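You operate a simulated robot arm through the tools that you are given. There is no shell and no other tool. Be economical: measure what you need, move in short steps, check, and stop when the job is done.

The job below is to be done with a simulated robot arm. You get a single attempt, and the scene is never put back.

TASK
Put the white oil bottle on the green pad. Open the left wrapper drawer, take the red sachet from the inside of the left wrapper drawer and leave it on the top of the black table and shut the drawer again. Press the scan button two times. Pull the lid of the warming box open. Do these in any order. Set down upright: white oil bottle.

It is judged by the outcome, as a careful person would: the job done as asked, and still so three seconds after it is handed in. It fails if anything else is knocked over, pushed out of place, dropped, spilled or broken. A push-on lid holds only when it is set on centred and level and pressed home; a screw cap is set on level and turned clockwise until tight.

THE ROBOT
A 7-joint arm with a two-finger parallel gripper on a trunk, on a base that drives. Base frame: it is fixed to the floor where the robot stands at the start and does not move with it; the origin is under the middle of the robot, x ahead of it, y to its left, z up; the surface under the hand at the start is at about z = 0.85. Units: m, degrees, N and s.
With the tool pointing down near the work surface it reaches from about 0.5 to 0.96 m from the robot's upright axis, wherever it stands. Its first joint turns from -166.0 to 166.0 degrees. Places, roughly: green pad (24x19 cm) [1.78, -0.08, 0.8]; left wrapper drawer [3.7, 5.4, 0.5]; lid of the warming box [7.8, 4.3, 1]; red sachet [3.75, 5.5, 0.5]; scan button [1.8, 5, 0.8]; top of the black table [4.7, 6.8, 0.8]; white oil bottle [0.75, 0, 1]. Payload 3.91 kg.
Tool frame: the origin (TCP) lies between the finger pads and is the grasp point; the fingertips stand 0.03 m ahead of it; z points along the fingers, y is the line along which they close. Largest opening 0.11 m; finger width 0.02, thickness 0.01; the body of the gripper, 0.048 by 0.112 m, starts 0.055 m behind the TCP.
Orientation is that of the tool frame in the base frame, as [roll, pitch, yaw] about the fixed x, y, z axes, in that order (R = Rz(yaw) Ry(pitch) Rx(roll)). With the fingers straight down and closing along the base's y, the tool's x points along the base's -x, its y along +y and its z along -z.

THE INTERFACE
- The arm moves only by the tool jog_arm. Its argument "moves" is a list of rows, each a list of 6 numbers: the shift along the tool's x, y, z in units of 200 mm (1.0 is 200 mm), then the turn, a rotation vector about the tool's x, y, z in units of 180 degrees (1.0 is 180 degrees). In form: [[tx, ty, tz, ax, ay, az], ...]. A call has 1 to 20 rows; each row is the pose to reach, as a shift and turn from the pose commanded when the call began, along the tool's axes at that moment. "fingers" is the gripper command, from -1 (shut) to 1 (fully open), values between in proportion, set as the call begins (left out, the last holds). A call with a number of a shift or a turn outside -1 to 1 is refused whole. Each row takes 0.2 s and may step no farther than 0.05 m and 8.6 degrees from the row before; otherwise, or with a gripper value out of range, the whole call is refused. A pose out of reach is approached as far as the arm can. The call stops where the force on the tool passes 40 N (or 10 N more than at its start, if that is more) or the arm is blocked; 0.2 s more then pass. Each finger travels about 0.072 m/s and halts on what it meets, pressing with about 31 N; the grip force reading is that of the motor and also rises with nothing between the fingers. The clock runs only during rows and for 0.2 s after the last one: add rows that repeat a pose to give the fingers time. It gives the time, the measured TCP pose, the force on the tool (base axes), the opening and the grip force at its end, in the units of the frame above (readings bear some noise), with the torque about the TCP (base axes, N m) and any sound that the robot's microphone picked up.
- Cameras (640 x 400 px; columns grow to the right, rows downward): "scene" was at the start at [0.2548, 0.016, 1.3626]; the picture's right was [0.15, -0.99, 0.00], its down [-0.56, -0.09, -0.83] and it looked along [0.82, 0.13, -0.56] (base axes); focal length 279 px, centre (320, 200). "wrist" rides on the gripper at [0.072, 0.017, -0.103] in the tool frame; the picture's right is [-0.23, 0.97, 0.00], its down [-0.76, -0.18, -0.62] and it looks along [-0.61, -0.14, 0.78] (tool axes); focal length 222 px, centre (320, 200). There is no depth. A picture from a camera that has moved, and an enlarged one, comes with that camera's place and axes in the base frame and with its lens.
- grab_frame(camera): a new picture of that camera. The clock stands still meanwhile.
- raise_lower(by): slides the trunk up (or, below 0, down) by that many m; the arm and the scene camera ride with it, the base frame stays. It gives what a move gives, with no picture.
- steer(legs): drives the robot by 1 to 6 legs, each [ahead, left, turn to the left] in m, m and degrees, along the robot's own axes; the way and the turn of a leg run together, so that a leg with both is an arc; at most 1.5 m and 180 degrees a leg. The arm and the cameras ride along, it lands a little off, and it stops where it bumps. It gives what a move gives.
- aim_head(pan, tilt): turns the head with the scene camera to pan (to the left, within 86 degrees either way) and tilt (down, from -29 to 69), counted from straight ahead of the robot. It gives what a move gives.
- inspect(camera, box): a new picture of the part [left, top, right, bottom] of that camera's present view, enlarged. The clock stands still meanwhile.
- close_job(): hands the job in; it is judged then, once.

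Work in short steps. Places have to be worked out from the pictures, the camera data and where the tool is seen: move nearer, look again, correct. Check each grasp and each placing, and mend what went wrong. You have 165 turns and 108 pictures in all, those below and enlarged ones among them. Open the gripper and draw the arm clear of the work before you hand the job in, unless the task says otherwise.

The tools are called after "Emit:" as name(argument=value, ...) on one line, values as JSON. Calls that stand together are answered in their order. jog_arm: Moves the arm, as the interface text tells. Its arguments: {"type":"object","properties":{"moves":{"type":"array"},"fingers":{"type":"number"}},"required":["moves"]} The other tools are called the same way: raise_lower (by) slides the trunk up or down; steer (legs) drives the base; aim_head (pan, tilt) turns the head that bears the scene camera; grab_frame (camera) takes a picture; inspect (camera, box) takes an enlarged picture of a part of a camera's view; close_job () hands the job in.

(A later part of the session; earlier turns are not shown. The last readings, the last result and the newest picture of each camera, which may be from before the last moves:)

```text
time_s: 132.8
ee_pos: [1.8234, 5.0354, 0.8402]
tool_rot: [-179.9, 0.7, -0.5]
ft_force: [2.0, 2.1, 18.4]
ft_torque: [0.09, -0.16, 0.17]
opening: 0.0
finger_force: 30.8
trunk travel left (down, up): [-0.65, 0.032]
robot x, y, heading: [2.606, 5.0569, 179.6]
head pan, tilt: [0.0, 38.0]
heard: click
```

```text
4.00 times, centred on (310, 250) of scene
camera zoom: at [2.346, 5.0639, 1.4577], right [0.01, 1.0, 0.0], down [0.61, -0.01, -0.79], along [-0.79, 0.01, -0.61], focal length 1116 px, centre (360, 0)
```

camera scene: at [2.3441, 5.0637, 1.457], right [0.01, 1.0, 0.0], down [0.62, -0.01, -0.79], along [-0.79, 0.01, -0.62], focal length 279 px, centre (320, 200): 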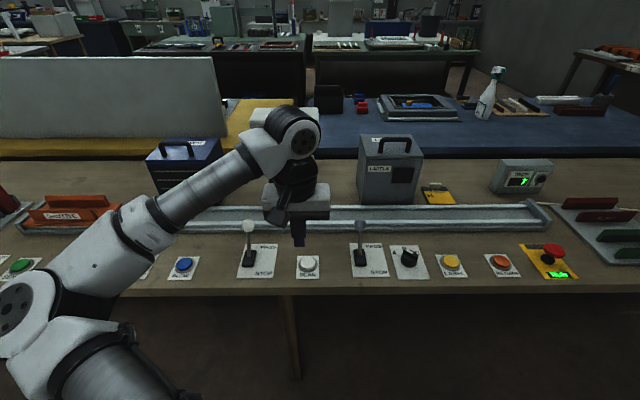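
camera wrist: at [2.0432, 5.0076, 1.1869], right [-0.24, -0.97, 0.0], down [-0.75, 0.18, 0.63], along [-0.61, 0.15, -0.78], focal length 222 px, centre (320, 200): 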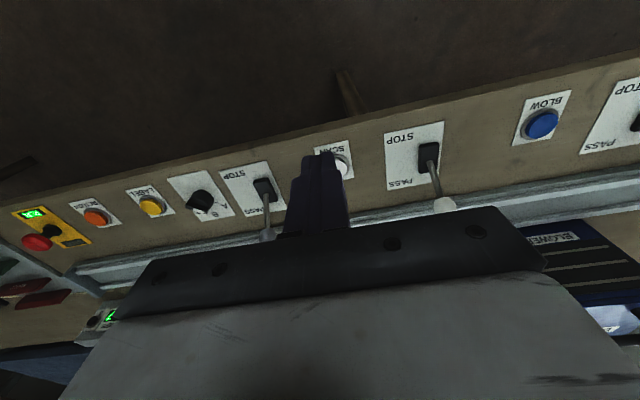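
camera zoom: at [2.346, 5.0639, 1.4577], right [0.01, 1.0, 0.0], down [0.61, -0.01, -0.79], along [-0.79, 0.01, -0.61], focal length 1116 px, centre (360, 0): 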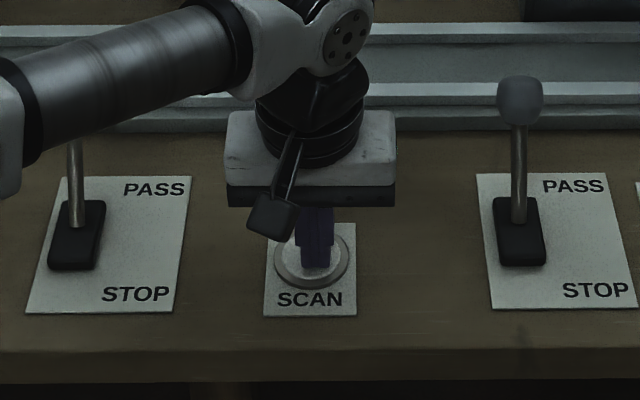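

A click: first press counted. Release by lifting 2 cm.

Emit:
jog_arm(moves=[[0, 0, -0.05, 0, 0, 0], [0, 0, -0.1, 0, 0, 0], [0, 0, -0.1, 0, 0, 0], [0, 0, -0.1, 0, 0, 0]])

Emit:
inspect(camera="scene", box=[230, 200, 390, 300])

```text
time_s: 133.8
ee_pos: [1.824, 5.0331, 0.856]
tool_rot: [-180.0, 0.5, -0.6]
ft_force: [-0.1, 0.4, 0.6]
ft_torque: [-0.03, -0.01, 0.0]
opening: 0.0003
finger_force: 30.9
trunk travel left (down, up): [-0.65, 0.032]
robot x, y, heading: [2.6036, 5.0562, 179.5]
head pan, tilt: [0.0, 38.0]
```

```text
4.00 times, centred on (310, 250) of scene
camera zoom: at [2.344, 5.0636, 1.457], right [0.01, 1.0, 0.0], down [0.62, -0.01, -0.79], along [-0.79, 0.01, -0.62], focal length 1116 px, centre (360, 0)
```

zoom: 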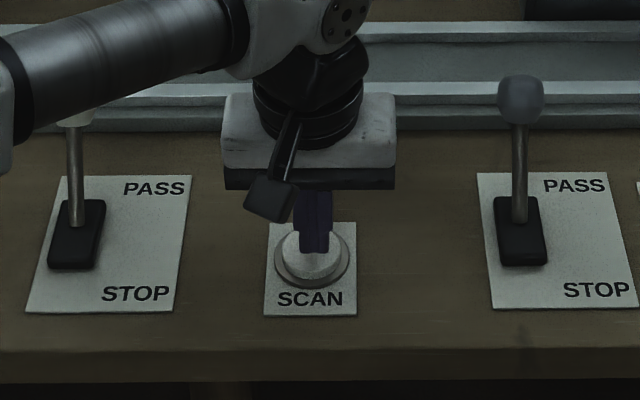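

Button has sprung back. Second press the same way.

Emit:
jog_arm(moves=[[0, 0, 0.04, 0, 0, 0], [0, 0, 0.06, 0, 0, 0], [0, 0, 0.07, 0, 0, 0], [0, 0, 0.08, 0, 0, 0], [0, 0, 0.09, 0, 0, 0], [0, 0, 0.1, 0, 0, 0]])

```text
time_s: 135.2
ee_pos: [1.8229, 5.0341, 0.84]
tool_rot: [180.0, 0.7, -0.5]
ft_force: [0.4, -2.0, 16.1]
ft_torque: [-0.05, -0.08, -0.1]
opening: 0.0002
finger_force: 30.9
trunk travel left (down, up): [-0.65, 0.032]
robot x, y, heading: [2.6022, 5.0579, 179.5]
head pan, tilt: [0.0, 38.0]
heard: click
```

Second click heard. Lift clear, retract, back off and turn around to the green bench.

Emit:
jog_arm(moves=[[0, 0, -0.2, 0, 0, 0], [0, 0, -0.4, 0, 0, 0], [0, 0, -0.6, 0, 0, 0], [0, 0, -0.8, 0, 0, 0], [0.2, 0, -1.0, 0, 0, 0], [0.4, 0, -1.0, 0, 0, 0], [0.6, 0, -1.0, 0, 0, 0], [0.8, 0, -1.0, 0, 0, 0], [1.0, 0, -1.0, 0, 0, 0]])

Emit:
steer(legs=[[-0.1, 0, 0], [0, 0, -179.5]])

Emit:
aim_head(pan=10, tilt=35)

Emit:
grab_frame(camera="scene")

```text
refused: row 5 steps farther than a row can; nothing moved
```

```text
time_s: 144.0
ee_pos: [3.4869, 5.0498, 0.8376]
tool_rot: [179.8, 0.5, 177.0]
ft_force: [-0.3, 0.3, 0.3]
ft_torque: [0.0, 0.03, -0.01]
opening: 0.0001
finger_force: 31.2
trunk travel left (down, up): [-0.65, 0.032]
robot x, y, heading: [2.7044, 5.0565, -3.1]
head pan, tilt: [0.0, 38.0]
```

```text
time_s: 144.7
ee_pos: [3.4856, 5.0485, 0.8368]
tool_rot: [-180.0, 0.5, 177.0]
ft_force: [-0.1, 0.3, -0.1]
ft_torque: [-0.01, 0.01, -0.01]
opening: 0.0002
finger_force: 31.0
trunk travel left (down, up): [-0.65, 0.032]
robot x, y, heading: [2.7037, 5.0574, -3.0]
head pan, tilt: [10.0, 35.0]
```

```text
70 pictures are left
camera scene: at [2.9599, 5.0617, 1.4615], right [0.12, -0.99, 0.0], down [-0.57, -0.07, -0.82], along [0.81, 0.1, -0.57], focal length 279 px, centre (320, 200)
```

scene: 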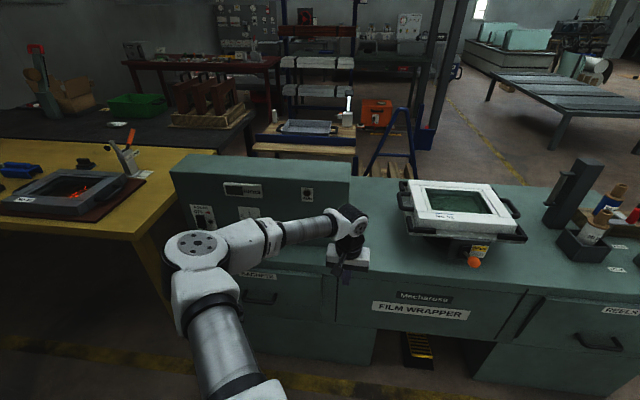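

A mistake on my side: the lift was refused (one row stepped too far) yet the drive ran, with the hand low. No bump or extra click was reported; the hand now hangs just short of the bench. I'll lift and retract first, then later check the button panel.

Emit:
jog_arm(moves=[[0.1, 0, -0.2, 0, 0, 0], [0.2, 0, -0.4, 0, 0, 0], [0.3, 0, -0.6, 0, 0, 0], [0.4, 0, -0.8, 0, 0, 0], [0.55, 0, -0.95, 0, 0, 0], [0.75, 0, -0.95, 0, 0, 0], [0.9, 0, -0.95, 0, 0, 0]])

Emit:
aim_head(pan=15, tilt=45)

Emit:
grab_frame(camera="scene")

```text
time_s: 146.3
ee_pos: [3.3025, 5.0579, 1.0296]
tool_rot: [-179.9, 0.6, 177.1]
ft_force: [0.6, 0.0, -0.3]
ft_torque: [-0.01, -0.02, -0.04]
opening: 0.0
finger_force: 32.0
trunk travel left (down, up): [-0.65, 0.032]
robot x, y, heading: [2.7016, 5.0599, -3.1]
head pan, tilt: [10.0, 35.0]
```

```text
time_s: 147.1
ee_pos: [3.3042, 5.0565, 1.0291]
tool_rot: [-179.9, 0.5, 177.0]
ft_force: [0.4, 0.8, -0.1]
ft_torque: [-0.01, -0.01, -0.01]
opening: 0.0002
finger_force: 31.1
trunk travel left (down, up): [-0.65, 0.032]
robot x, y, heading: [2.706, 5.0592, -3.2]
head pan, tilt: [15.0, 45.0]
```

```text
69 pictures are left
camera scene: at [2.952, 5.0679, 1.4468], right [0.21, -0.98, 0.0], down [-0.69, -0.15, -0.71], along [0.69, 0.15, -0.71], focal length 279 px, centre (320, 200)
```

scene: 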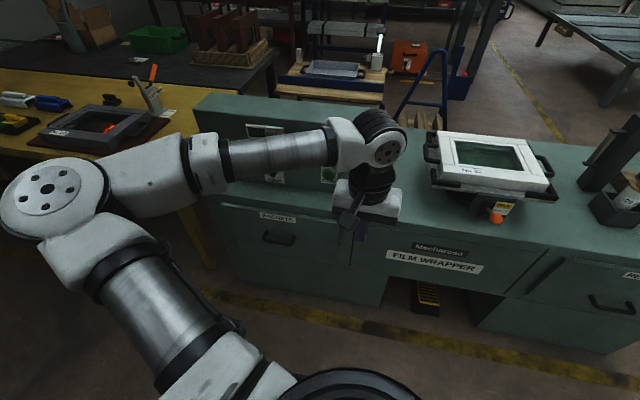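

Left drawer is labelled SACHETS; handle at about (3.57, 5.375, 0.56). Strafe left to line up and lower the trunk.

Emit:
steer(legs=[[0.0, 0.3, 3.1]])

Emit:
aim_head(pan=0, tilt=48)

Emit:
inspect(camera="scene", box=[160, 100, 480, 300])

Emit:
grab_frame(camera="wrist")

```text
time_s: 150.0
ee_pos: [3.3113, 5.3853, 1.0275]
tool_rot: [-179.9, 0.5, 179.7]
ft_force: [-0.7, -0.1, -0.4]
ft_torque: [0.01, -0.03, -0.01]
opening: 0.0001
finger_force: 31.3
trunk travel left (down, up): [-0.65, 0.032]
robot x, y, heading: [2.7194, 5.3602, -0.3]
head pan, tilt: [15.0, 45.0]
```

```text
time_s: 150.8
ee_pos: [3.311, 5.3863, 1.0273]
tool_rot: [-180.0, 0.5, 179.7]
ft_force: [-0.6, 0.6, -0.2]
ft_torque: [0.04, 0.02, 0.02]
opening: 0.0001
finger_force: 30.3
trunk travel left (down, up): [-0.65, 0.032]
robot x, y, heading: [2.7176, 5.358, -0.3]
head pan, tilt: [0.0, 48.0]
```

```text
2.00 times, centred on (320, 200) of scene
camera zoom: at [2.9606, 5.3605, 1.4426], right [-0.01, -1.0, 0.0], down [-0.74, 0.0, -0.67], along [0.67, 0.0, -0.74], focal length 558 px, centre (320, 200)
```

zoom: 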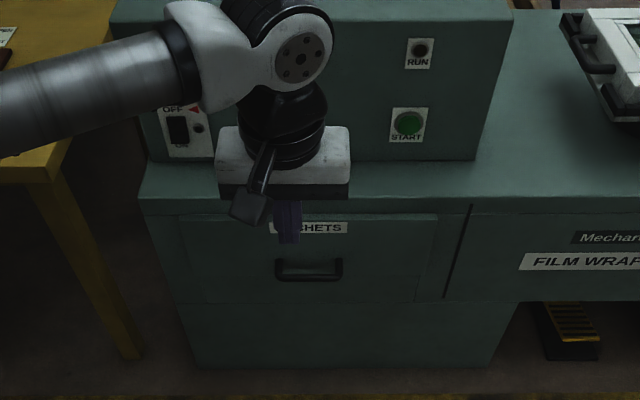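

```text
67 pictures are left
camera wrist: at [3.2376, 5.4037, 1.131], right [0.23, 0.97, 0.0], down [0.75, -0.18, 0.63], along [0.61, -0.15, -0.78], focal length 222 px, centre (320, 200)
```

wrist: 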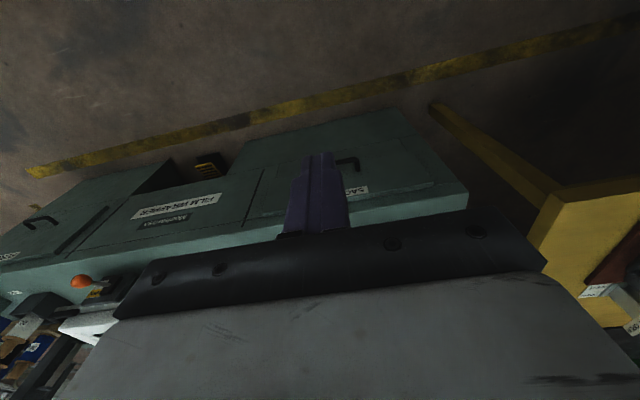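

Handle is a wide horizontal bar. I'll point the tool forward (pitch up 90° about tool y) while staying above the bench, then roll so the fingers close vertically.

Emit:
jog_arm(moves=[[-0.03, 0, 0, 0, -0.042, 0], [-0.06, 0, 0, 0, -0.083, 0], [-0.09, 0, 0, 0, -0.125, 0], [-0.12, 0, 0, 0, -0.167, 0], [-0.15, 0, 0, 0, -0.208, 0], [-0.18, 0, 0, 0, -0.25, 0], [-0.2, 0, 0, 0, -0.292, 0], [-0.22, 0, 0, 0, -0.333, 0], [-0.24, 0, 0, 0, -0.375, 0], [-0.26, 0, 0, 0, -0.417, 0], [-0.28, 0, 0, 0, -0.458, 0], [-0.3, 0, 0, 0, -0.5, 0], [-0.3, 0, 0, 0, -0.5, 0]])

Emit:
grab_frame(camera="scene")

```text
time_s: 153.6
ee_pos: [3.4135, 5.3954, 1.0211]
tool_rot: [-179.9, 68.0, 179.8]
ft_force: [0.3, 0.1, 0.4]
ft_torque: [0.03, 0.02, 0.0]
opening: 0.0002
finger_force: 31.1
out of reach, approached as far as the arm can: row 5, 6, 7, 8, 9, 10, 11, 12, 13
trunk travel left (down, up): [-0.65, 0.032]
robot x, y, heading: [2.7131, 5.3627, -0.1]
head pan, tilt: [0.0, 48.0]
```

```text
66 pictures are left
camera scene: at [2.9606, 5.3604, 1.4425], right [-0.01, -1.0, 0.0], down [-0.74, 0.01, -0.67], along [0.67, 0.0, -0.74], focal length 279 px, centre (320, 200)
```

scene: 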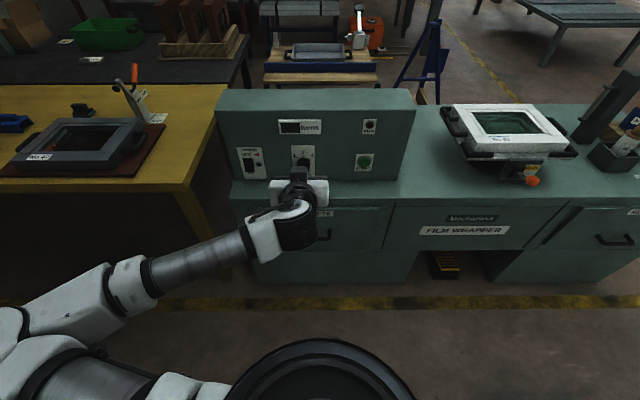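

Got to 68° pitch; the arm is too folded. Back the base 0.15 m for more room, then extend and finish the pitch.

Emit:
steer(legs=[[-0.15, 0, 0]])

```text
time_s: 154.9
ee_pos: [3.2667, 5.3991, 1.0228]
tool_rot: [-180.0, 68.1, -179.9]
ft_force: [-0.4, 0.1, 0.8]
ft_torque: [-0.03, 0.02, 0.0]
opening: 0.0003
finger_force: 31.1
trunk travel left (down, up): [-0.65, 0.032]
robot x, y, heading: [2.5707, 5.3587, -0.1]
head pan, tilt: [0.0, 48.0]
```

Now extend forward along the tool.

Emit:
jog_arm(moves=[[0, 0, 0.2, 0, 0, 0], [0, 0, 0.4, 0, 0, 0], [0, 0, 0.55, 0, 0, 0], [0, 0, 0.55, 0, 0, 0]])

```text
time_s: 155.9
ee_pos: [3.3336, 5.4289, 0.9791]
tool_rot: [-179.7, 67.2, -179.5]
ft_force: [-0.6, 0.9, 0.5]
ft_torque: [-0.03, -0.01, -0.02]
opening: 0.0
finger_force: 31.1
out of reach, approached as far as the arm can: row 1, 2, 3, 4
trunk travel left (down, up): [-0.65, 0.032]
robot x, y, heading: [2.5685, 5.3635, -0.0]
head pan, tilt: [0.0, 48.0]
```

The forearm slopes down too much for a level tool. I'll raise the hand relative to the trunk (the trunk will go down later) and finish the pitch there.

Emit:
jog_arm(moves=[[-0.15, -0.025, -0.08, 0, 0, 0], [-0.3, -0.05, -0.16, 0, 0, 0], [-0.45, -0.075, -0.24, 0, 0, 0], [-0.6, -0.1, -0.32, 0, -0.03, 0], [-0.74, -0.125, -0.4, 0, -0.06, 0], [-0.88, -0.15, -0.48, 0, -0.09, 0], [-0.88, -0.15, -0.48, 0, -0.127, 0], [-0.88, -0.15, -0.48, 0, -0.127, 0]])

```text
time_s: 157.7
ee_pos: [3.3077, 5.4031, 1.1772]
tool_rot: [-172.9, 86.7, -175.3]
ft_force: [0.4, 0.1, 0.1]
ft_torque: [0.0, -0.01, 0.02]
opening: 0.0001
finger_force: 30.9
out of reach, approached as far as the arm can: row 7, 8
trunk travel left (down, up): [-0.65, 0.032]
robot x, y, heading: [2.566, 5.3559, -0.1]
head pan, tilt: [0.0, 48.0]
```

Now 87° pitch. Rolling 90° about the tool axis so the fingers close vertically, opening them too.

Emit:
jog_arm(moves=[[0, 0, 0, 0, 0, 0.045], [0, 0, 0, 0, 0, 0.09], [0, 0, 0, 0, 0, 0.135], [0, 0, 0, 0, 0, 0.18], [0, 0, 0, 0, 0, 0.225], [0, 0, 0, 0, 0, 0.27], [0, 0, 0, 0, 0, 0.315], [0, 0, 0, 0, 0, 0.36], [0, 0, 0, 0, 0, 0.405], [0, 0, 0, 0, 0, 0.45], [0, 0, 0, 0, 0, 0.495], [0, 0, 0, 0, 0, 0.5]], fingers=0.4)

```text
time_s: 160.3
ee_pos: [3.3092, 5.4028, 1.1796]
tool_rot: [94.1, 9.4, 88.3]
ft_force: [-0.5, 0.3, 0.1]
ft_torque: [0.02, 0.03, -0.01]
opening: 0.0772
finger_force: 0.0
out of reach, approached as far as the arm can: row 11, 12
trunk travel left (down, up): [-0.65, 0.032]
robot x, y, heading: [2.5695, 5.3597, -0.3]
head pan, tilt: [0.0, 48.0]
```

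Tool is nearly level with fingers closing almost vertically. Lower the trunk 0.58 m and look.

Emit:
raise_lower(by=-0.6)

Emit:
aim_head(pan=0, tilt=25)

Emit:
grab_frame(camera="scene")

Emit:
grab_frame(camera="wrist")

```text
refused: -0.6 is not a number from -0.4 to 0.4
```

```text
time_s: 161.2
ee_pos: [3.3083, 5.4021, 1.1786]
tool_rot: [94.0, 9.5, 88.3]
ft_force: [0.3, -0.1, -0.1]
ft_torque: [0.02, -0.03, 0.03]
opening: 0.0769
finger_force: 0.0
trunk travel left (down, up): [-0.65, 0.032]
robot x, y, heading: [2.5666, 5.3629, -0.0]
head pan, tilt: [0.0, 25.0]
```

```text
65 pictures are left
camera scene: at [2.828, 5.3624, 1.4772], right [0.0, -1.0, 0.0], down [-0.42, 0.0, -0.91], along [0.91, 0.0, -0.42], focal length 279 px, centre (320, 200)
```

scene: 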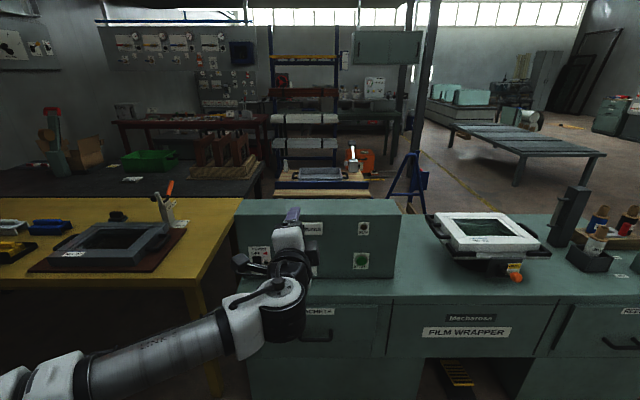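

```text
64 pictures are left
camera wrist: at [3.2088, 5.4808, 1.191], right [0.07, -0.07, 1.0], down [-0.66, -0.75, -0.01], along [0.75, -0.65, -0.09], focal length 222 px, centre (320, 200)
```

wrist: 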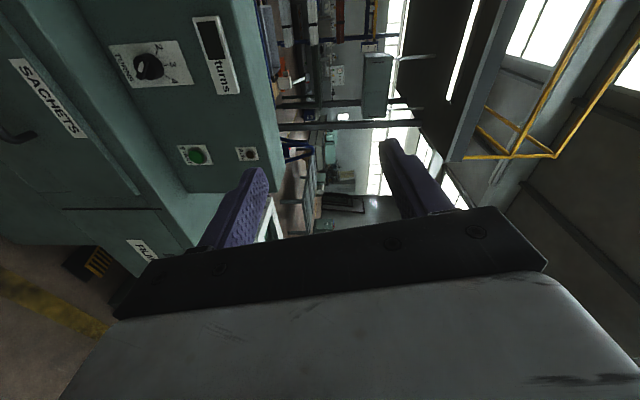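

Trunk moves at most 0.4 at a time. Lowering in two steps.

Emit:
raise_lower(by=-0.35)

Emit:
raise_lower(by=-0.25)

Emit:
grab_frame(camera="scene")

Emit:
grab_frame(camera="wrist")

```text
time_s: 164.6
ee_pos: [3.309, 5.4031, 0.829]
tool_rot: [94.0, 9.5, 88.3]
ft_force: [0.0, -0.8, -0.4]
ft_torque: [0.01, 0.01, -0.04]
opening: 0.0769
finger_force: 0.0
trunk travel left (down, up): [-0.3, 0.382]
robot x, y, heading: [2.5689, 5.3591, -0.3]
head pan, tilt: [0.0, 25.0]
```

```text
time_s: 167.2
ee_pos: [3.3074, 5.4027, 0.6019]
tool_rot: [93.6, 9.4, 88.2]
ft_force: [1.2, 0.4, 0.2]
ft_torque: [0.04, 0.03, -0.01]
opening: 0.0768
finger_force: 0.0
trunk travel left (down, up): [-0.05, 0.632]
robot x, y, heading: [2.5713, 5.3572, -0.0]
head pan, tilt: [0.0, 25.0]
```

```text
63 pictures are left
camera scene: at [2.8239, 5.3622, 0.8971], right [0.0, -1.0, 0.0], down [-0.42, 0.0, -0.91], along [0.91, 0.0, -0.42], focal length 279 px, centre (320, 200)
```

scene: 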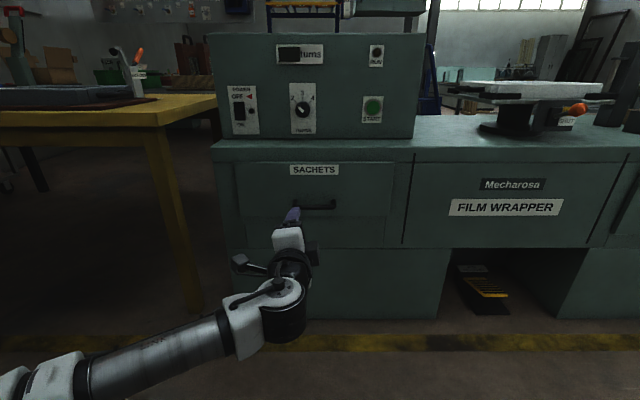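

```text
62 pictures are left
camera wrist: at [3.2068, 5.4805, 0.6135], right [0.06, -0.07, 1.0], down [-0.66, -0.75, -0.01], along [0.75, -0.65, -0.09], focal length 222 px, centre (320, 200)
```

wrist: 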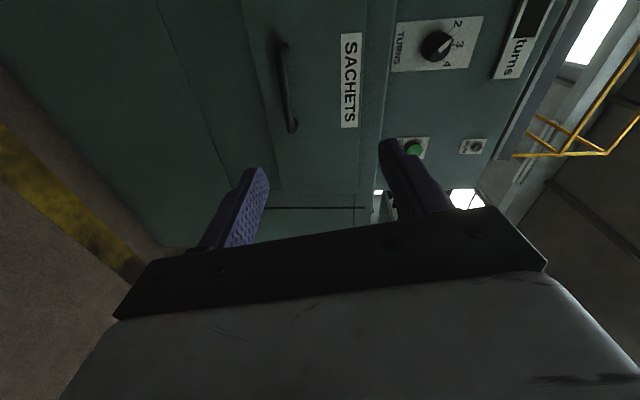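

Handle triangulates to about (3.65, 5.372, 0.505). Move in to x≈3.50 at that height and re-check.

Emit:
jog_arm(moves=[[-0.01, -0.1, 0.1, 0, 0, 0], [-0.02, -0.2, 0.25, 0, 0, 0], [-0.03, -0.3, 0.4, 0, 0, 0], [-0.04, -0.4, 0.55, 0, 0, 0], [-0.05, -0.405, 0.7, 0, 0, 0], [-0.05, -0.405, 0.85, 0, 0, 0], [-0.05, -0.405, 0.95, 0, 0, 0], [-0.05, -0.405, 0.95, 0, 0, 0]])

Emit:
inspect(camera="scene", box=[240, 150, 400, 250])

Emit:
grab_frame(camera="wrist")

```text
time_s: 169.2
ee_pos: [3.4053, 5.4481, 0.5646]
tool_rot: [98.2, 11.0, 89.3]
ft_force: [0.7, -0.2, 0.4]
ft_torque: [0.03, 0.02, 0.01]
opening: 0.0773
finger_force: 0.0
out of reach, approached as far as the arm can: row 1, 2, 3, 4, 5, 6, 7, 8
trunk travel left (down, up): [-0.05, 0.632]
robot x, y, heading: [2.5702, 5.3611, -0.1]
head pan, tilt: [0.0, 25.0]
stopped in row 8: the arm was blocked; the commanded pose is now the measured one
```

```text
4.00 times, centred on (320, 200) of scene
camera zoom: at [2.8192, 5.3586, 0.8976], right [0.0, -1.0, -0.01], down [-0.41, 0.01, -0.91], along [0.91, 0.0, -0.41], focal length 1116 px, centre (320, 200)
```

zoom: 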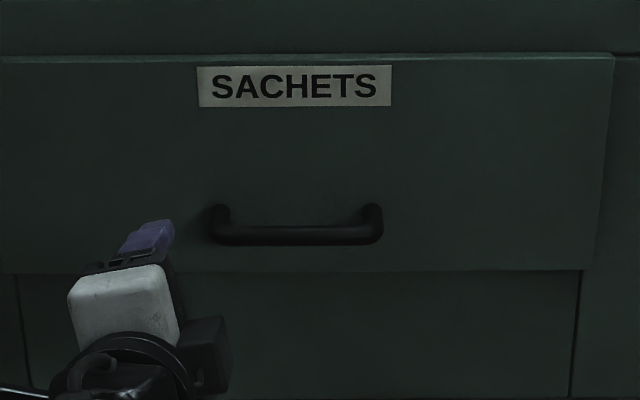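

```text
60 pictures are left
camera wrist: at [3.3054, 5.5261, 0.5823], right [0.14, -0.04, 0.99], down [-0.65, -0.76, 0.06], along [0.75, -0.65, -0.13], focal length 222 px, centre (320, 200)
```

wrist: 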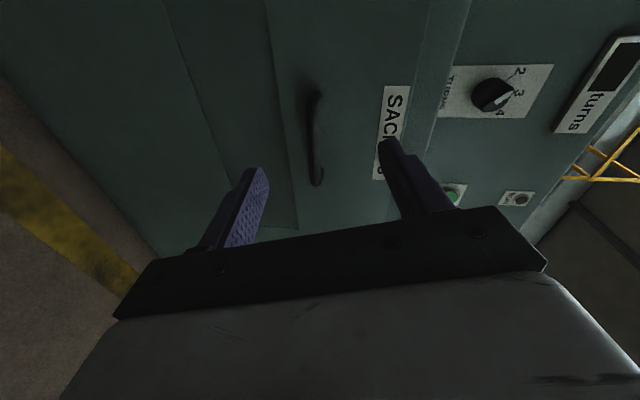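

The arm reached a limit at this stretch. I'll bring it back to the comfortable pose and instead drive the base ahead; pulling can be done by driving back.

Emit:
jog_arm(moves=[[-0.08, -0.02, -0.13, -0.01, -0.002, 0.01], [-0.16, -0.04, -0.26, -0.02, -0.004, 0.02], [-0.25, -0.06, -0.39, -0.03, -0.006, 0.03], [-0.327, -0.077, -0.516, -0.043, -0.008, 0.05], [-0.327, -0.077, -0.516, -0.043, -0.008, 0.05]], fingers=1)

Emit:
raise_lower(by=-0.05)

```text
time_s: 170.6
ee_pos: [3.2753, 5.4108, 0.5816]
tool_rot: [96.5, 3.2, 86.9]
ft_force: [-0.7, 0.4, -0.2]
ft_torque: [-0.03, 0.01, -0.03]
opening: 0.1098
finger_force: 0.0
out of reach, approached as far as the arm can: row 1, 2, 3, 4, 5
trunk travel left (down, up): [-0.05, 0.632]
robot x, y, heading: [2.567, 5.3625, -0.2]
head pan, tilt: [0.0, 25.0]
stopped in row 5: the arm was blocked; the commanded pose is now the measured one
```

```text
time_s: 171.7
ee_pos: [3.2764, 5.41, 0.5792]
tool_rot: [96.9, 3.2, 87.2]
ft_force: [-0.1, -0.2, 0.4]
ft_torque: [0.0, -0.01, -0.04]
opening: 0.1098
finger_force: 0.0
trunk travel left (down, up): [-0.066, 0.616]
robot x, y, heading: [2.5662, 5.3594, -0.0]
head pan, tilt: [0.0, 25.0]
stopped: the arm was blocked; the commanded pose is now the measured one
```

Something is blocking the arm's lower motion (an elbow contact?). Looking down left at the elbow.

Emit:
aim_head(pan=35, tilt=60)

Emit:
grab_frame(camera="scene")

```text
time_s: 172.7
ee_pos: [3.2762, 5.4112, 0.5779]
tool_rot: [96.9, 3.2, 87.1]
ft_force: [0.0, 0.3, 0.0]
ft_torque: [0.0, 0.0, 0.0]
opening: 0.11
finger_force: 0.1
trunk travel left (down, up): [-0.066, 0.616]
robot x, y, heading: [2.568, 5.3642, -0.1]
head pan, tilt: [35.0, 60.0]
```

```text
59 pictures are left
camera scene: at [2.7874, 5.4009, 0.8471], right [0.57, -0.82, 0.0], down [-0.71, -0.49, -0.5], along [0.42, 0.29, -0.86], focal length 279 px, centre (320, 200)
```

scene: 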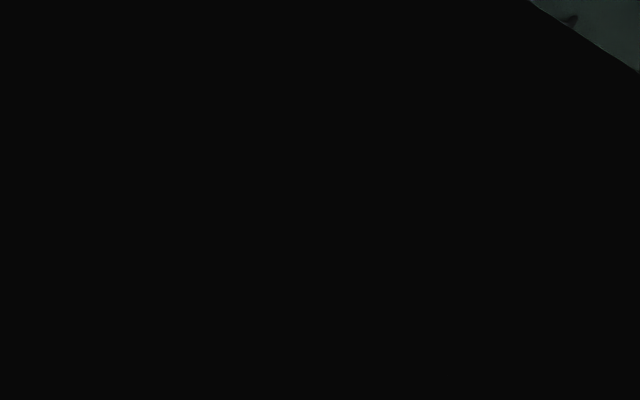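

The view is blocked by an arm link right by the head; look from a shallower angle.

Emit:
aim_head(pan=45, tilt=15)

Emit:
grab_frame(camera="scene")

```text
time_s: 173.8
ee_pos: [3.2777, 5.4114, 0.5794]
tool_rot: [97.0, 3.3, 87.1]
ft_force: [-0.7, 0.4, 0.4]
ft_torque: [-0.01, 0.01, 0.0]
opening: 0.1099
finger_force: 0.0
trunk travel left (down, up): [-0.066, 0.616]
robot x, y, heading: [2.5707, 5.3598, 0.1]
head pan, tilt: [45.0, 15.0]
```

```text
58 pictures are left
camera scene: at [2.7986, 5.4286, 0.9133], right [0.71, -0.71, 0.0], down [-0.18, -0.18, -0.97], along [0.69, 0.68, -0.26], focal length 279 px, centre (320, 200)
```

scene: 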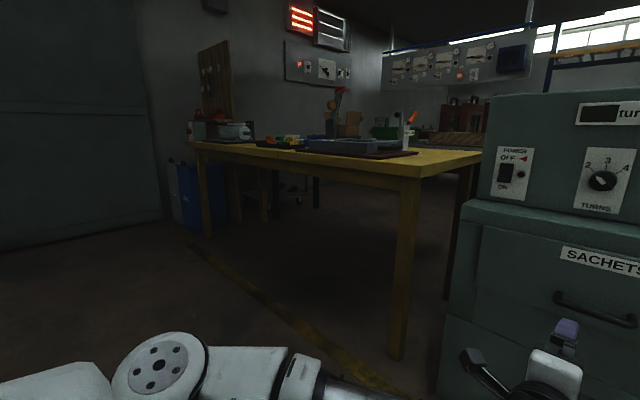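

Likely an upper link meets the robot's own base at the trunk's lower end. Raise the trunk 0.09 and instead reach lower with the arm, tool pitched slightly down.

Emit:
raise_lower(by=0.09)

Emit:
jog_arm(moves=[[-0.03, -0.15, 0.02, 0.011, 0, 0], [-0.06, -0.3, 0.04, 0.022, 0, 0], [-0.09, -0.45, 0.06, 0.033, 0, 0], [-0.11, -0.6, 0.08, 0.044, 0, 0], [-0.13, -0.75, 0.1, 0.055, 0, 0], [-0.13, -0.75, 0.1, 0.055, 0, 0]])

```text
time_s: 175.1
ee_pos: [3.2782, 5.4113, 0.6618]
tool_rot: [97.3, 3.2, 87.1]
ft_force: [0.7, -0.2, 0.8]
ft_torque: [0.01, 0.0, 0.01]
opening: 0.1103
finger_force: 0.1
trunk travel left (down, up): [-0.156, 0.526]
robot x, y, heading: [2.5662, 5.3664, -0.1]
head pan, tilt: [45.0, 15.0]
```

```text
time_s: 176.5
ee_pos: [3.2783, 5.3907, 0.5779]
tool_rot: [107.4, 3.2, 87.2]
ft_force: [-0.2, 0.0, 0.6]
ft_torque: [0.01, -0.02, -0.01]
opening: 0.1099
finger_force: 0.1
out of reach, approached as far as the arm can: row 1, 2, 3, 4, 5, 6
trunk travel left (down, up): [-0.156, 0.526]
robot x, y, heading: [2.5687, 5.361, -0.0]
head pan, tilt: [45.0, 15.0]
```

Pitch is 17° down, z 0.578. Lower the trunk 0.07 to bring the TCP to handle height.

Emit:
raise_lower(by=-0.07)

Emit:
steer(legs=[[0.22, 0, 0]])

Emit:
aim_head(pan=0, tilt=30)

Emit:
inspect(camera="scene", box=[220, 120, 420, 270])

Emit:
grab_frame(camera="wrist")

```text
time_s: 177.6
ee_pos: [3.278, 5.391, 0.508]
tool_rot: [107.3, 3.2, 87.1]
ft_force: [0.0, 0.0, 0.9]
ft_torque: [0.0, 0.02, 0.04]
opening: 0.1102
finger_force: 0.2
trunk travel left (down, up): [-0.086, 0.596]
robot x, y, heading: [2.5706, 5.3614, -0.4]
head pan, tilt: [45.0, 15.0]
```

```text
time_s: 179.2
ee_pos: [3.4931, 5.3858, 0.5088]
tool_rot: [107.3, 3.2, 86.8]
ft_force: [0.3, 0.7, -0.2]
ft_torque: [0.0, -0.04, -0.02]
opening: 0.1099
finger_force: 0.1
trunk travel left (down, up): [-0.086, 0.596]
robot x, y, heading: [2.7825, 5.3604, -0.5]
head pan, tilt: [45.0, 15.0]
```

```text
time_s: 180.3
ee_pos: [3.4939, 5.3865, 0.5097]
tool_rot: [107.3, 3.2, 86.8]
ft_force: [-0.4, -0.6, 0.0]
ft_torque: [0.02, -0.05, 0.04]
opening: 0.1099
finger_force: 0.1
trunk travel left (down, up): [-0.086, 0.596]
robot x, y, heading: [2.7855, 5.3628, -0.3]
head pan, tilt: [0.0, 30.0]
```

```text
2.67 times, centred on (320, 195) of scene
camera zoom: at [3.0406, 5.3605, 0.9056], right [-0.01, -1.0, 0.0], down [-0.5, 0.0, -0.87], along [0.87, 0.0, -0.5], focal length 744 px, centre (320, 213)
```

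zoom: 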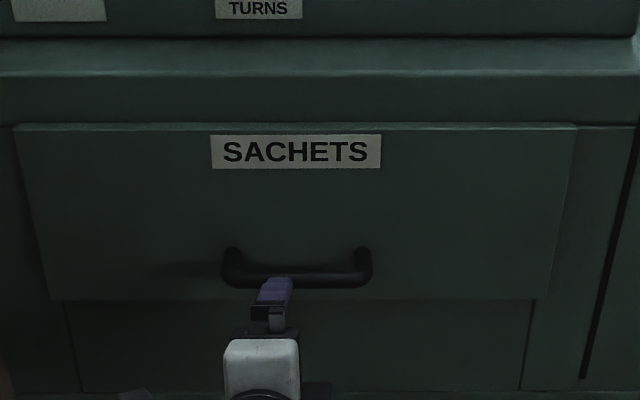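

```text
56 pictures are left
camera wrist: at [3.4026, 5.4666, 0.5511], right [0.28, -0.19, 0.94], down [-0.69, -0.72, 0.06], along [0.67, -0.66, -0.33], focal length 222 px, centre (320, 200)
```

wrist: 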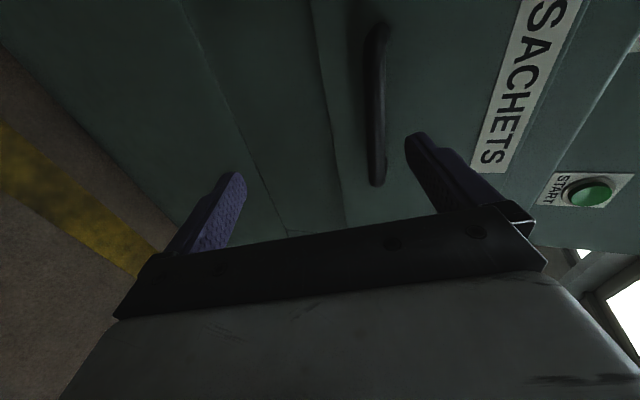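

Reconciling both views puts the bar at (3.60, 5.385, 0.525). Raise 0.015 and drive 0.085 m ahead.

Emit:
raise_lower(by=0.015)

Emit:
steer(legs=[[0.085, 0, 0]])

Emit:
grab_frame(camera="wrist")

Emit:
inspect(camera="scene", box=[220, 120, 420, 270])

```text
time_s: 181.0
ee_pos: [3.4931, 5.387, 0.5224]
tool_rot: [107.3, 3.3, 86.9]
ft_force: [-0.2, -0.8, -1.0]
ft_torque: [-0.01, 0.01, 0.0]
opening: 0.1096
finger_force: 0.1
trunk travel left (down, up): [-0.101, 0.581]
robot x, y, heading: [2.7814, 5.3583, -0.2]
head pan, tilt: [0.0, 30.0]
```

```text
time_s: 182.2
ee_pos: [3.576, 5.3872, 0.5227]
tool_rot: [107.3, 3.3, 87.1]
ft_force: [-2.8, -0.6, -2.2]
ft_torque: [0.0, -0.1, 0.06]
opening: 0.1084
finger_force: 0.1
trunk travel left (down, up): [-0.101, 0.581]
robot x, y, heading: [2.8676, 5.3559, -0.2]
head pan, tilt: [0.0, 30.0]
stopped in leg 1: the force on the tool passed its limit at 66 N (the readings are from after the stop); the commanded pose is now the measured one
```

```text
55 pictures are left
camera wrist: at [3.4861, 5.466, 0.5659], right [0.28, -0.19, 0.94], down [-0.69, -0.72, 0.06], along [0.67, -0.66, -0.33], focal length 222 px, centre (320, 200)
```

wrist: 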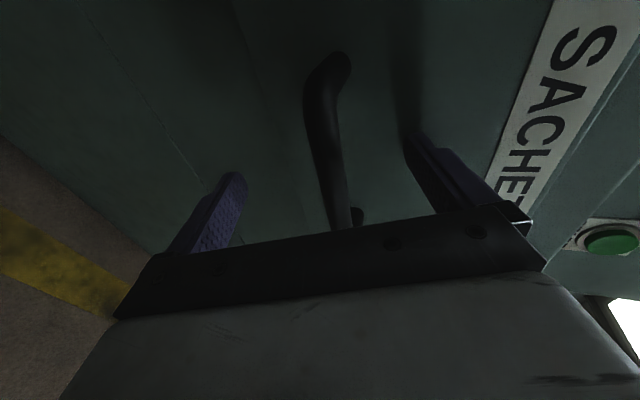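

```text
2.67 times, centred on (320, 195) of scene
camera zoom: at [3.1265, 5.3601, 0.9205], right [-0.01, -1.0, 0.0], down [-0.5, 0.0, -0.87], along [0.87, 0.0, -0.5], focal length 744 px, centre (320, 213)
```

zoom: 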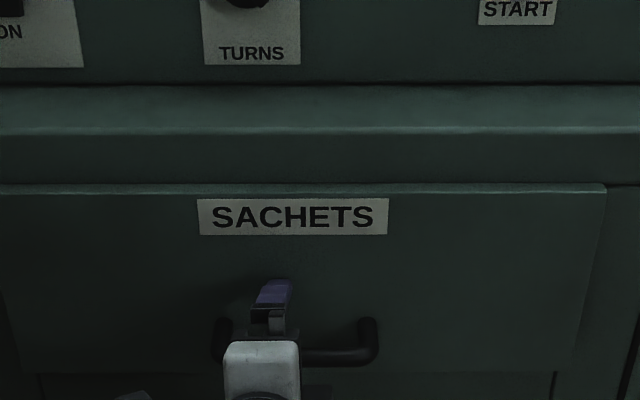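

The upper fingertip touched the drawer face; the bar is between the fingers. Closing on it.

Emit:
jog_arm(moves=[[0, 0, 0, 0, 0, 0], [0, 0, 0, 0, 0, 0], [0, 0, 0, 0, 0, 0], [0, 0, 0, 0, 0, 0], [0, 0, 0, 0, 0, 0], [0, 0, 0, 0, 0, 0]], fingers=-1)

Emit:
grab_frame(camera="wrist")

```text
time_s: 183.5
ee_pos: [3.5781, 5.3861, 0.53]
tool_rot: [106.2, 2.7, 87.0]
ft_force: [2.2, 1.1, 14.9]
ft_torque: [0.8, -0.2, -0.8]
opening: 0.0163
finger_force: 44.6
trunk travel left (down, up): [-0.101, 0.581]
robot x, y, heading: [2.8705, 5.3608, -0.3]
head pan, tilt: [0.0, 30.0]
stopped in row 6: the force on the tool passed its limit at 40 N (the readings are from after the stop); the commanded pose is now the measured one
```

```text
53 pictures are left
camera wrist: at [3.4874, 5.4662, 0.5717], right [0.26, -0.2, 0.94], down [-0.69, -0.72, 0.04], along [0.68, -0.66, -0.32], focal length 222 px, centre (320, 200)
```

wrist: 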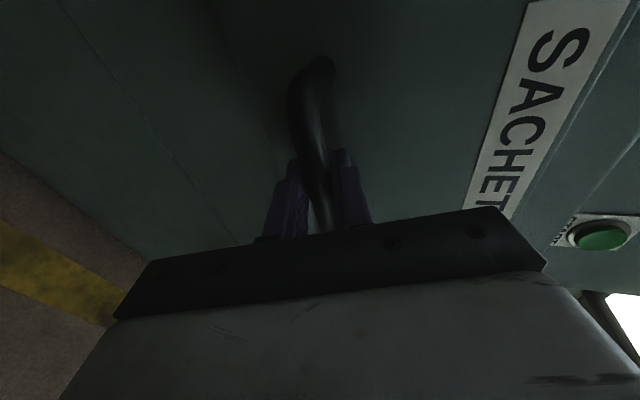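

The bar is gripped. Pull the drawer by driving back 0.1 m first.

Emit:
steer(legs=[[-0.1, 0, 0]])

Emit:
grab_frame(camera="scene")

```text
time_s: 184.6
ee_pos: [3.4786, 5.3866, 0.5303]
tool_rot: [106.2, 2.9, 86.9]
ft_force: [-1.8, -8.2, 26.0]
ft_torque: [1.07, -0.08, 0.3]
opening: 0.0162
finger_force: 44.9
trunk travel left (down, up): [-0.101, 0.581]
robot x, y, heading: [2.7662, 5.36, -0.3]
head pan, tilt: [0.0, 30.0]
```

```text
52 pictures are left
camera scene: at [3.026, 5.3606, 0.9211], right [0.0, -1.0, 0.0], down [-0.5, 0.0, -0.87], along [0.87, 0.0, -0.5], focal length 279 px, centre (320, 200)
```

scene: 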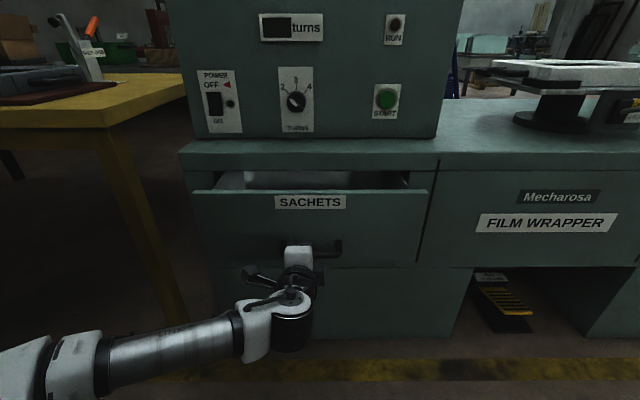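

The drawer slides. Pull 0.17 m more.

Emit:
steer(legs=[[-0.17, 0, 0]])

Emit:
grab_frame(camera="scene")

```text
time_s: 186.1
ee_pos: [3.3116, 5.3879, 0.5299]
tool_rot: [106.3, 2.8, 86.9]
ft_force: [-0.8, 27.6, 17.1]
ft_torque: [0.83, -0.04, -0.41]
opening: 0.0161
finger_force: 44.7
trunk travel left (down, up): [-0.101, 0.581]
robot x, y, heading: [2.6009, 5.3633, -0.5]
head pan, tilt: [0.0, 30.0]
```

```text
51 pictures are left
camera scene: at [2.8588, 5.3612, 0.921], right [-0.01, -1.0, 0.0], down [-0.5, 0.0, -0.87], along [0.87, -0.01, -0.5], focal length 279 px, centre (320, 200)
```

scene: 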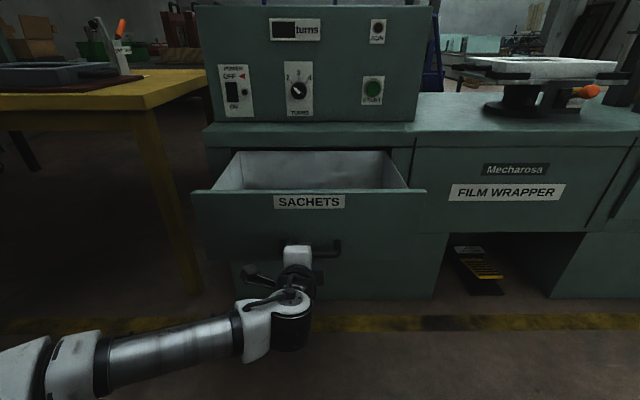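

Drawer open ~0.27 m. Release the handle, back out 0.08 m, then raise up to look inside.

Emit:
jog_arm(moves=[[0, 0, 0, 0, 0, 0], [0, 0, 0, 0, 0, 0], [0, 0, 0, 0, 0, 0], [0, 0, 0, 0, 0, 0]], fingers=1)

Emit:
steer(legs=[[-0.1, 0, 0]])

Emit:
raise_lower(by=0.4)

Emit:
aim_head(pan=0, tilt=42)

Emit:
grab_frame(camera="scene")

```text
time_s: 187.1
ee_pos: [3.3122, 5.3869, 0.5292]
tool_rot: [106.4, 2.8, 86.9]
ft_force: [-0.9, 0.8, -1.5]
ft_torque: [0.0, -0.03, 0.0]
opening: 0.1101
finger_force: 0.0
trunk travel left (down, up): [-0.101, 0.581]
robot x, y, heading: [2.6022, 5.3606, -0.6]
head pan, tilt: [0.0, 30.0]
```

```text
time_s: 188.2
ee_pos: [3.2107, 5.3897, 0.5295]
tool_rot: [106.4, 2.8, 87.0]
ft_force: [0.0, -0.2, 0.1]
ft_torque: [-0.01, 0.0, -0.01]
opening: 0.11
finger_force: 0.1
trunk travel left (down, up): [-0.101, 0.581]
robot x, y, heading: [2.5004, 5.3595, -0.4]
head pan, tilt: [0.0, 30.0]
```

```text
time_s: 192.1
ee_pos: [3.2117, 5.3895, 0.9288]
tool_rot: [106.3, 2.8, 87.1]
ft_force: [-0.4, 0.6, 0.7]
ft_torque: [-0.03, 0.04, -0.02]
opening: 0.1101
finger_force: 0.0
trunk travel left (down, up): [-0.501, 0.181]
robot x, y, heading: [2.5, 5.3638, -0.5]
head pan, tilt: [0.0, 30.0]
```

```text
time_s: 192.8
ee_pos: [3.2102, 5.3912, 0.9293]
tool_rot: [106.4, 2.9, 87.1]
ft_force: [0.2, 0.0, 0.3]
ft_torque: [0.02, -0.01, 0.01]
opening: 0.1098
finger_force: 0.0
trunk travel left (down, up): [-0.501, 0.181]
robot x, y, heading: [2.502, 5.3592, -0.4]
head pan, tilt: [0.0, 42.0]
```

```text
50 pictures are left
camera scene: at [2.7526, 5.3625, 1.3023], right [-0.01, -1.0, 0.0], down [-0.67, 0.01, -0.74], along [0.74, -0.01, -0.67], focal length 279 px, centre (320, 200)
```

scene: 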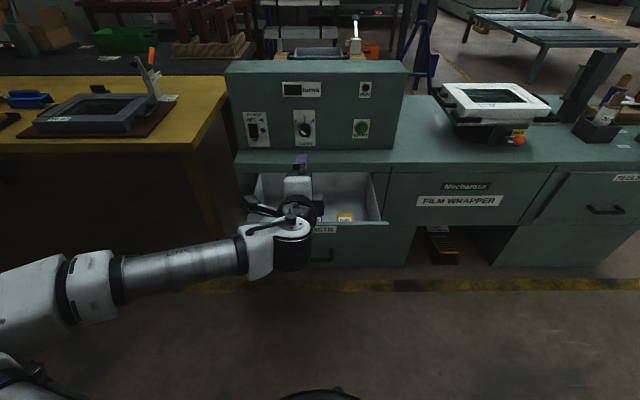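

A yellow sachet is partly seen; the arm hides the rest. Return the tool to pointing down: roll back, then pitch down.

Emit:
jog_arm(moves=[[0, 0, 0, 0, 0, -0.045], [0, 0, 0, 0, 0, -0.09], [0, 0, 0, 0, 0, -0.135], [0, 0, 0, 0, 0, -0.18], [0, 0, 0, 0, 0, -0.225], [0, 0, 0, 0, 0, -0.27], [0, 0, 0, 0, 0, -0.315], [0, 0, 0, 0, 0, -0.36], [0, 0, 0, 0, 0, -0.405], [0, 0, 0, 0, 0, -0.45], [0, 0, 0, 0, 0, -0.485], [0, 0, 0, 0, 0, -0.485]])

```text
time_s: 195.4
ee_pos: [3.2125, 5.3906, 0.928]
tool_rot: [-179.0, 73.7, 177.3]
ft_force: [0.9, 0.6, -0.3]
ft_torque: [0.03, -0.04, -0.01]
opening: 0.1098
finger_force: 0.1
trunk travel left (down, up): [-0.501, 0.181]
robot x, y, heading: [2.5034, 5.363, -0.6]
head pan, tilt: [0.0, 42.0]
```

Emit:
jog_arm(moves=[[-0.02, 0, -0.05, 0, 0.041, 0], [-0.04, 0, -0.11, 0, 0.082, 0], [-0.06, 0, -0.16, 0, 0.123, 0], [-0.08, 0, -0.21, 0, 0.164, 0], [-0.1, 0, -0.26, 0, 0.205, 0], [-0.12, 0, -0.32, 0, 0.246, 0], [-0.14, 0, -0.37, 0, 0.287, 0], [-0.16, 0, -0.42, 0, 0.328, 0], [-0.18, 0, -0.48, 0, 0.369, 0], [-0.21, 0, -0.53, 0, 0.409, 0], [-0.21, 0, -0.53, 0, 0.409, 0]])

Emit:
grab_frame(camera="scene")

```text
time_s: 197.8
ee_pos: [3.1205, 5.3956, 0.9989]
tool_rot: [-179.8, -0.1, 176.2]
ft_force: [0.4, 0.1, 0.4]
ft_torque: [0.03, 0.01, -0.01]
opening: 0.1104
finger_force: 0.0
trunk travel left (down, up): [-0.501, 0.181]
robot x, y, heading: [2.5003, 5.3645, -0.4]
head pan, tilt: [0.0, 42.0]
```

```text
49 pictures are left
camera scene: at [2.7526, 5.3625, 1.3022], right [-0.01, -1.0, 0.0], down [-0.67, 0.01, -0.74], along [0.74, -0.01, -0.67], focal length 279 px, centre (320, 200)
```

scene: 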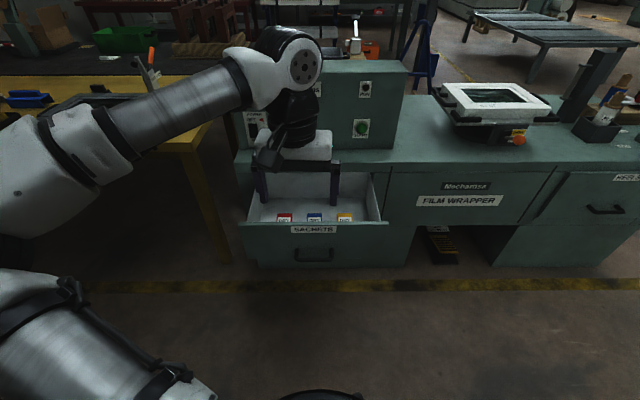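

Red, blue and yellow sachets lie just behind the drawer front; red is leftmost. Drive 0.2 m ahead and look closer.

Emit:
steer(legs=[[0.2, 0, 0.4]])

Emit:
aim_head(pan=0, tilt=58)

Emit:
inspect(camera="scene", box=[200, 80, 440, 230])

Emit:
grab_frame(camera="wrist")

```text
time_s: 199.4
ee_pos: [3.3143, 5.4005, 0.9976]
tool_rot: [-179.7, 0.0, 176.7]
ft_force: [0.1, 0.1, -0.4]
ft_torque: [-0.01, 0.01, 0.01]
opening: 0.1099
finger_force: 0.1
trunk travel left (down, up): [-0.501, 0.181]
robot x, y, heading: [2.6945, 5.3613, 0.3]
head pan, tilt: [0.0, 42.0]
```

```text
time_s: 200.2
ee_pos: [3.3155, 5.4001, 0.9992]
tool_rot: [-179.9, 0.0, 176.9]
ft_force: [0.2, 1.0, -0.1]
ft_torque: [-0.02, 0.02, -0.03]
opening: 0.1097
finger_force: 0.0
trunk travel left (down, up): [-0.501, 0.181]
robot x, y, heading: [2.695, 5.3649, -0.2]
head pan, tilt: [0.0, 58.0]
```

```text
2.67 times, centred on (320, 155) of scene
camera zoom: at [2.9315, 5.3641, 1.2809], right [0.0, -1.0, 0.0], down [-0.85, 0.0, -0.53], along [0.53, 0.0, -0.85], focal length 744 px, centre (320, 320)
```

zoom: 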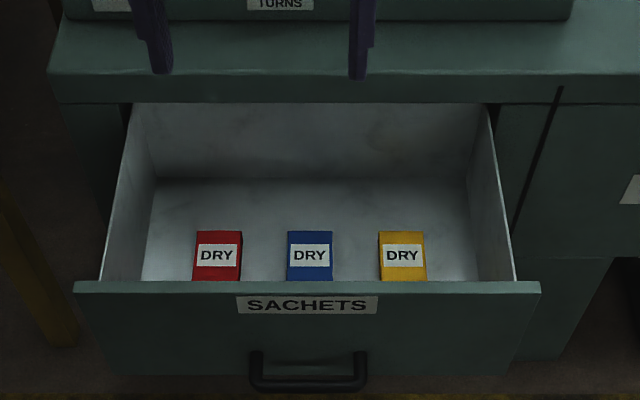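

```text
47 pictures are left
camera wrist: at [3.2426, 5.4208, 1.1019], right [0.28, 0.96, 0.0], down [0.75, -0.22, 0.62], along [0.6, -0.18, -0.78], focal length 222 px, centre (320, 200)
```

wrist: 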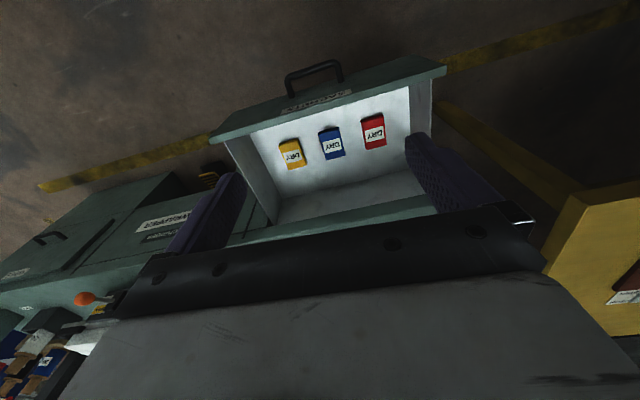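

Red sachet: centre ≈ (3.50, 5.493), top ≈ z 0.52. To keep the wrist camera clear of the drawer front I'll grip its far half at x≈3.515. Move over it at height first.

Emit:
jog_arm(moves=[[-0.2, 0.1, 0, 0, 0, 0], [-0.4, 0.2, 0, 0, 0, 0], [-0.6, 0.3, 0, 0, 0, -0.008], [-0.8, 0.42, 0, 0, 0, -0.017], [-0.97, 0.518, 0, 0, 0, -0.017], [-0.97, 0.518, 0, 0, 0, -0.017]], fingers=0.75)

Emit:
raise_lower(by=-0.28)

Emit:
grab_frame(camera="wrist")

Emit:
grab_frame(camera="scene")

```text
time_s: 201.6
ee_pos: [3.5132, 5.4933, 0.9989]
tool_rot: [-179.7, 0.0, 179.9]
ft_force: [-0.4, -0.9, 0.5]
ft_torque: [0.0, 0.02, -0.02]
opening: 0.096
finger_force: 0.2
trunk travel left (down, up): [-0.501, 0.181]
robot x, y, heading: [2.6945, 5.3611, 0.0]
head pan, tilt: [0.0, 58.0]
```

```text
time_s: 204.4
ee_pos: [3.5145, 5.4925, 0.7179]
tool_rot: [-179.8, 0.0, 180.0]
ft_force: [-0.9, -0.3, 0.3]
ft_torque: [0.02, 0.0, 0.02]
opening: 0.0963
finger_force: 0.0
trunk travel left (down, up): [-0.221, 0.461]
robot x, y, heading: [2.6978, 5.361, 0.1]
head pan, tilt: [0.0, 58.0]
```

```text
46 pictures are left
camera wrist: at [3.4404, 5.5103, 0.8217], right [0.23, 0.97, 0.0], down [0.76, -0.18, 0.62], along [0.61, -0.15, -0.78], focal length 222 px, centre (320, 200)
```

wrist: 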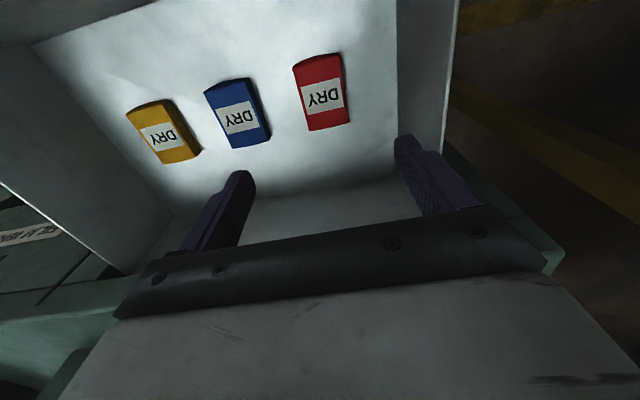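

```text
45 pictures are left
camera scene: at [2.9314, 5.3641, 1.0009], right [0.0, -1.0, 0.0], down [-0.85, 0.0, -0.53], along [0.53, 0.0, -0.85], focal length 279 px, centre (320, 200)
```

scene: 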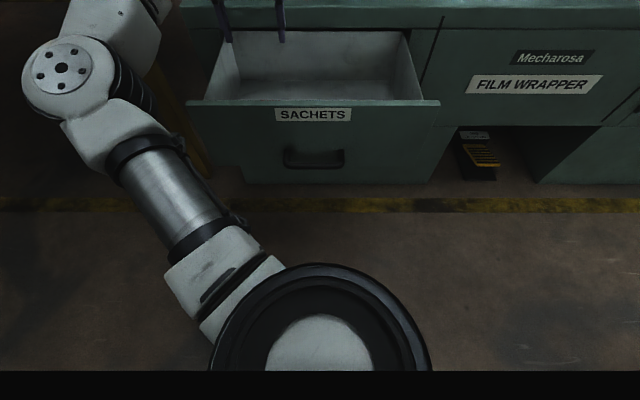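

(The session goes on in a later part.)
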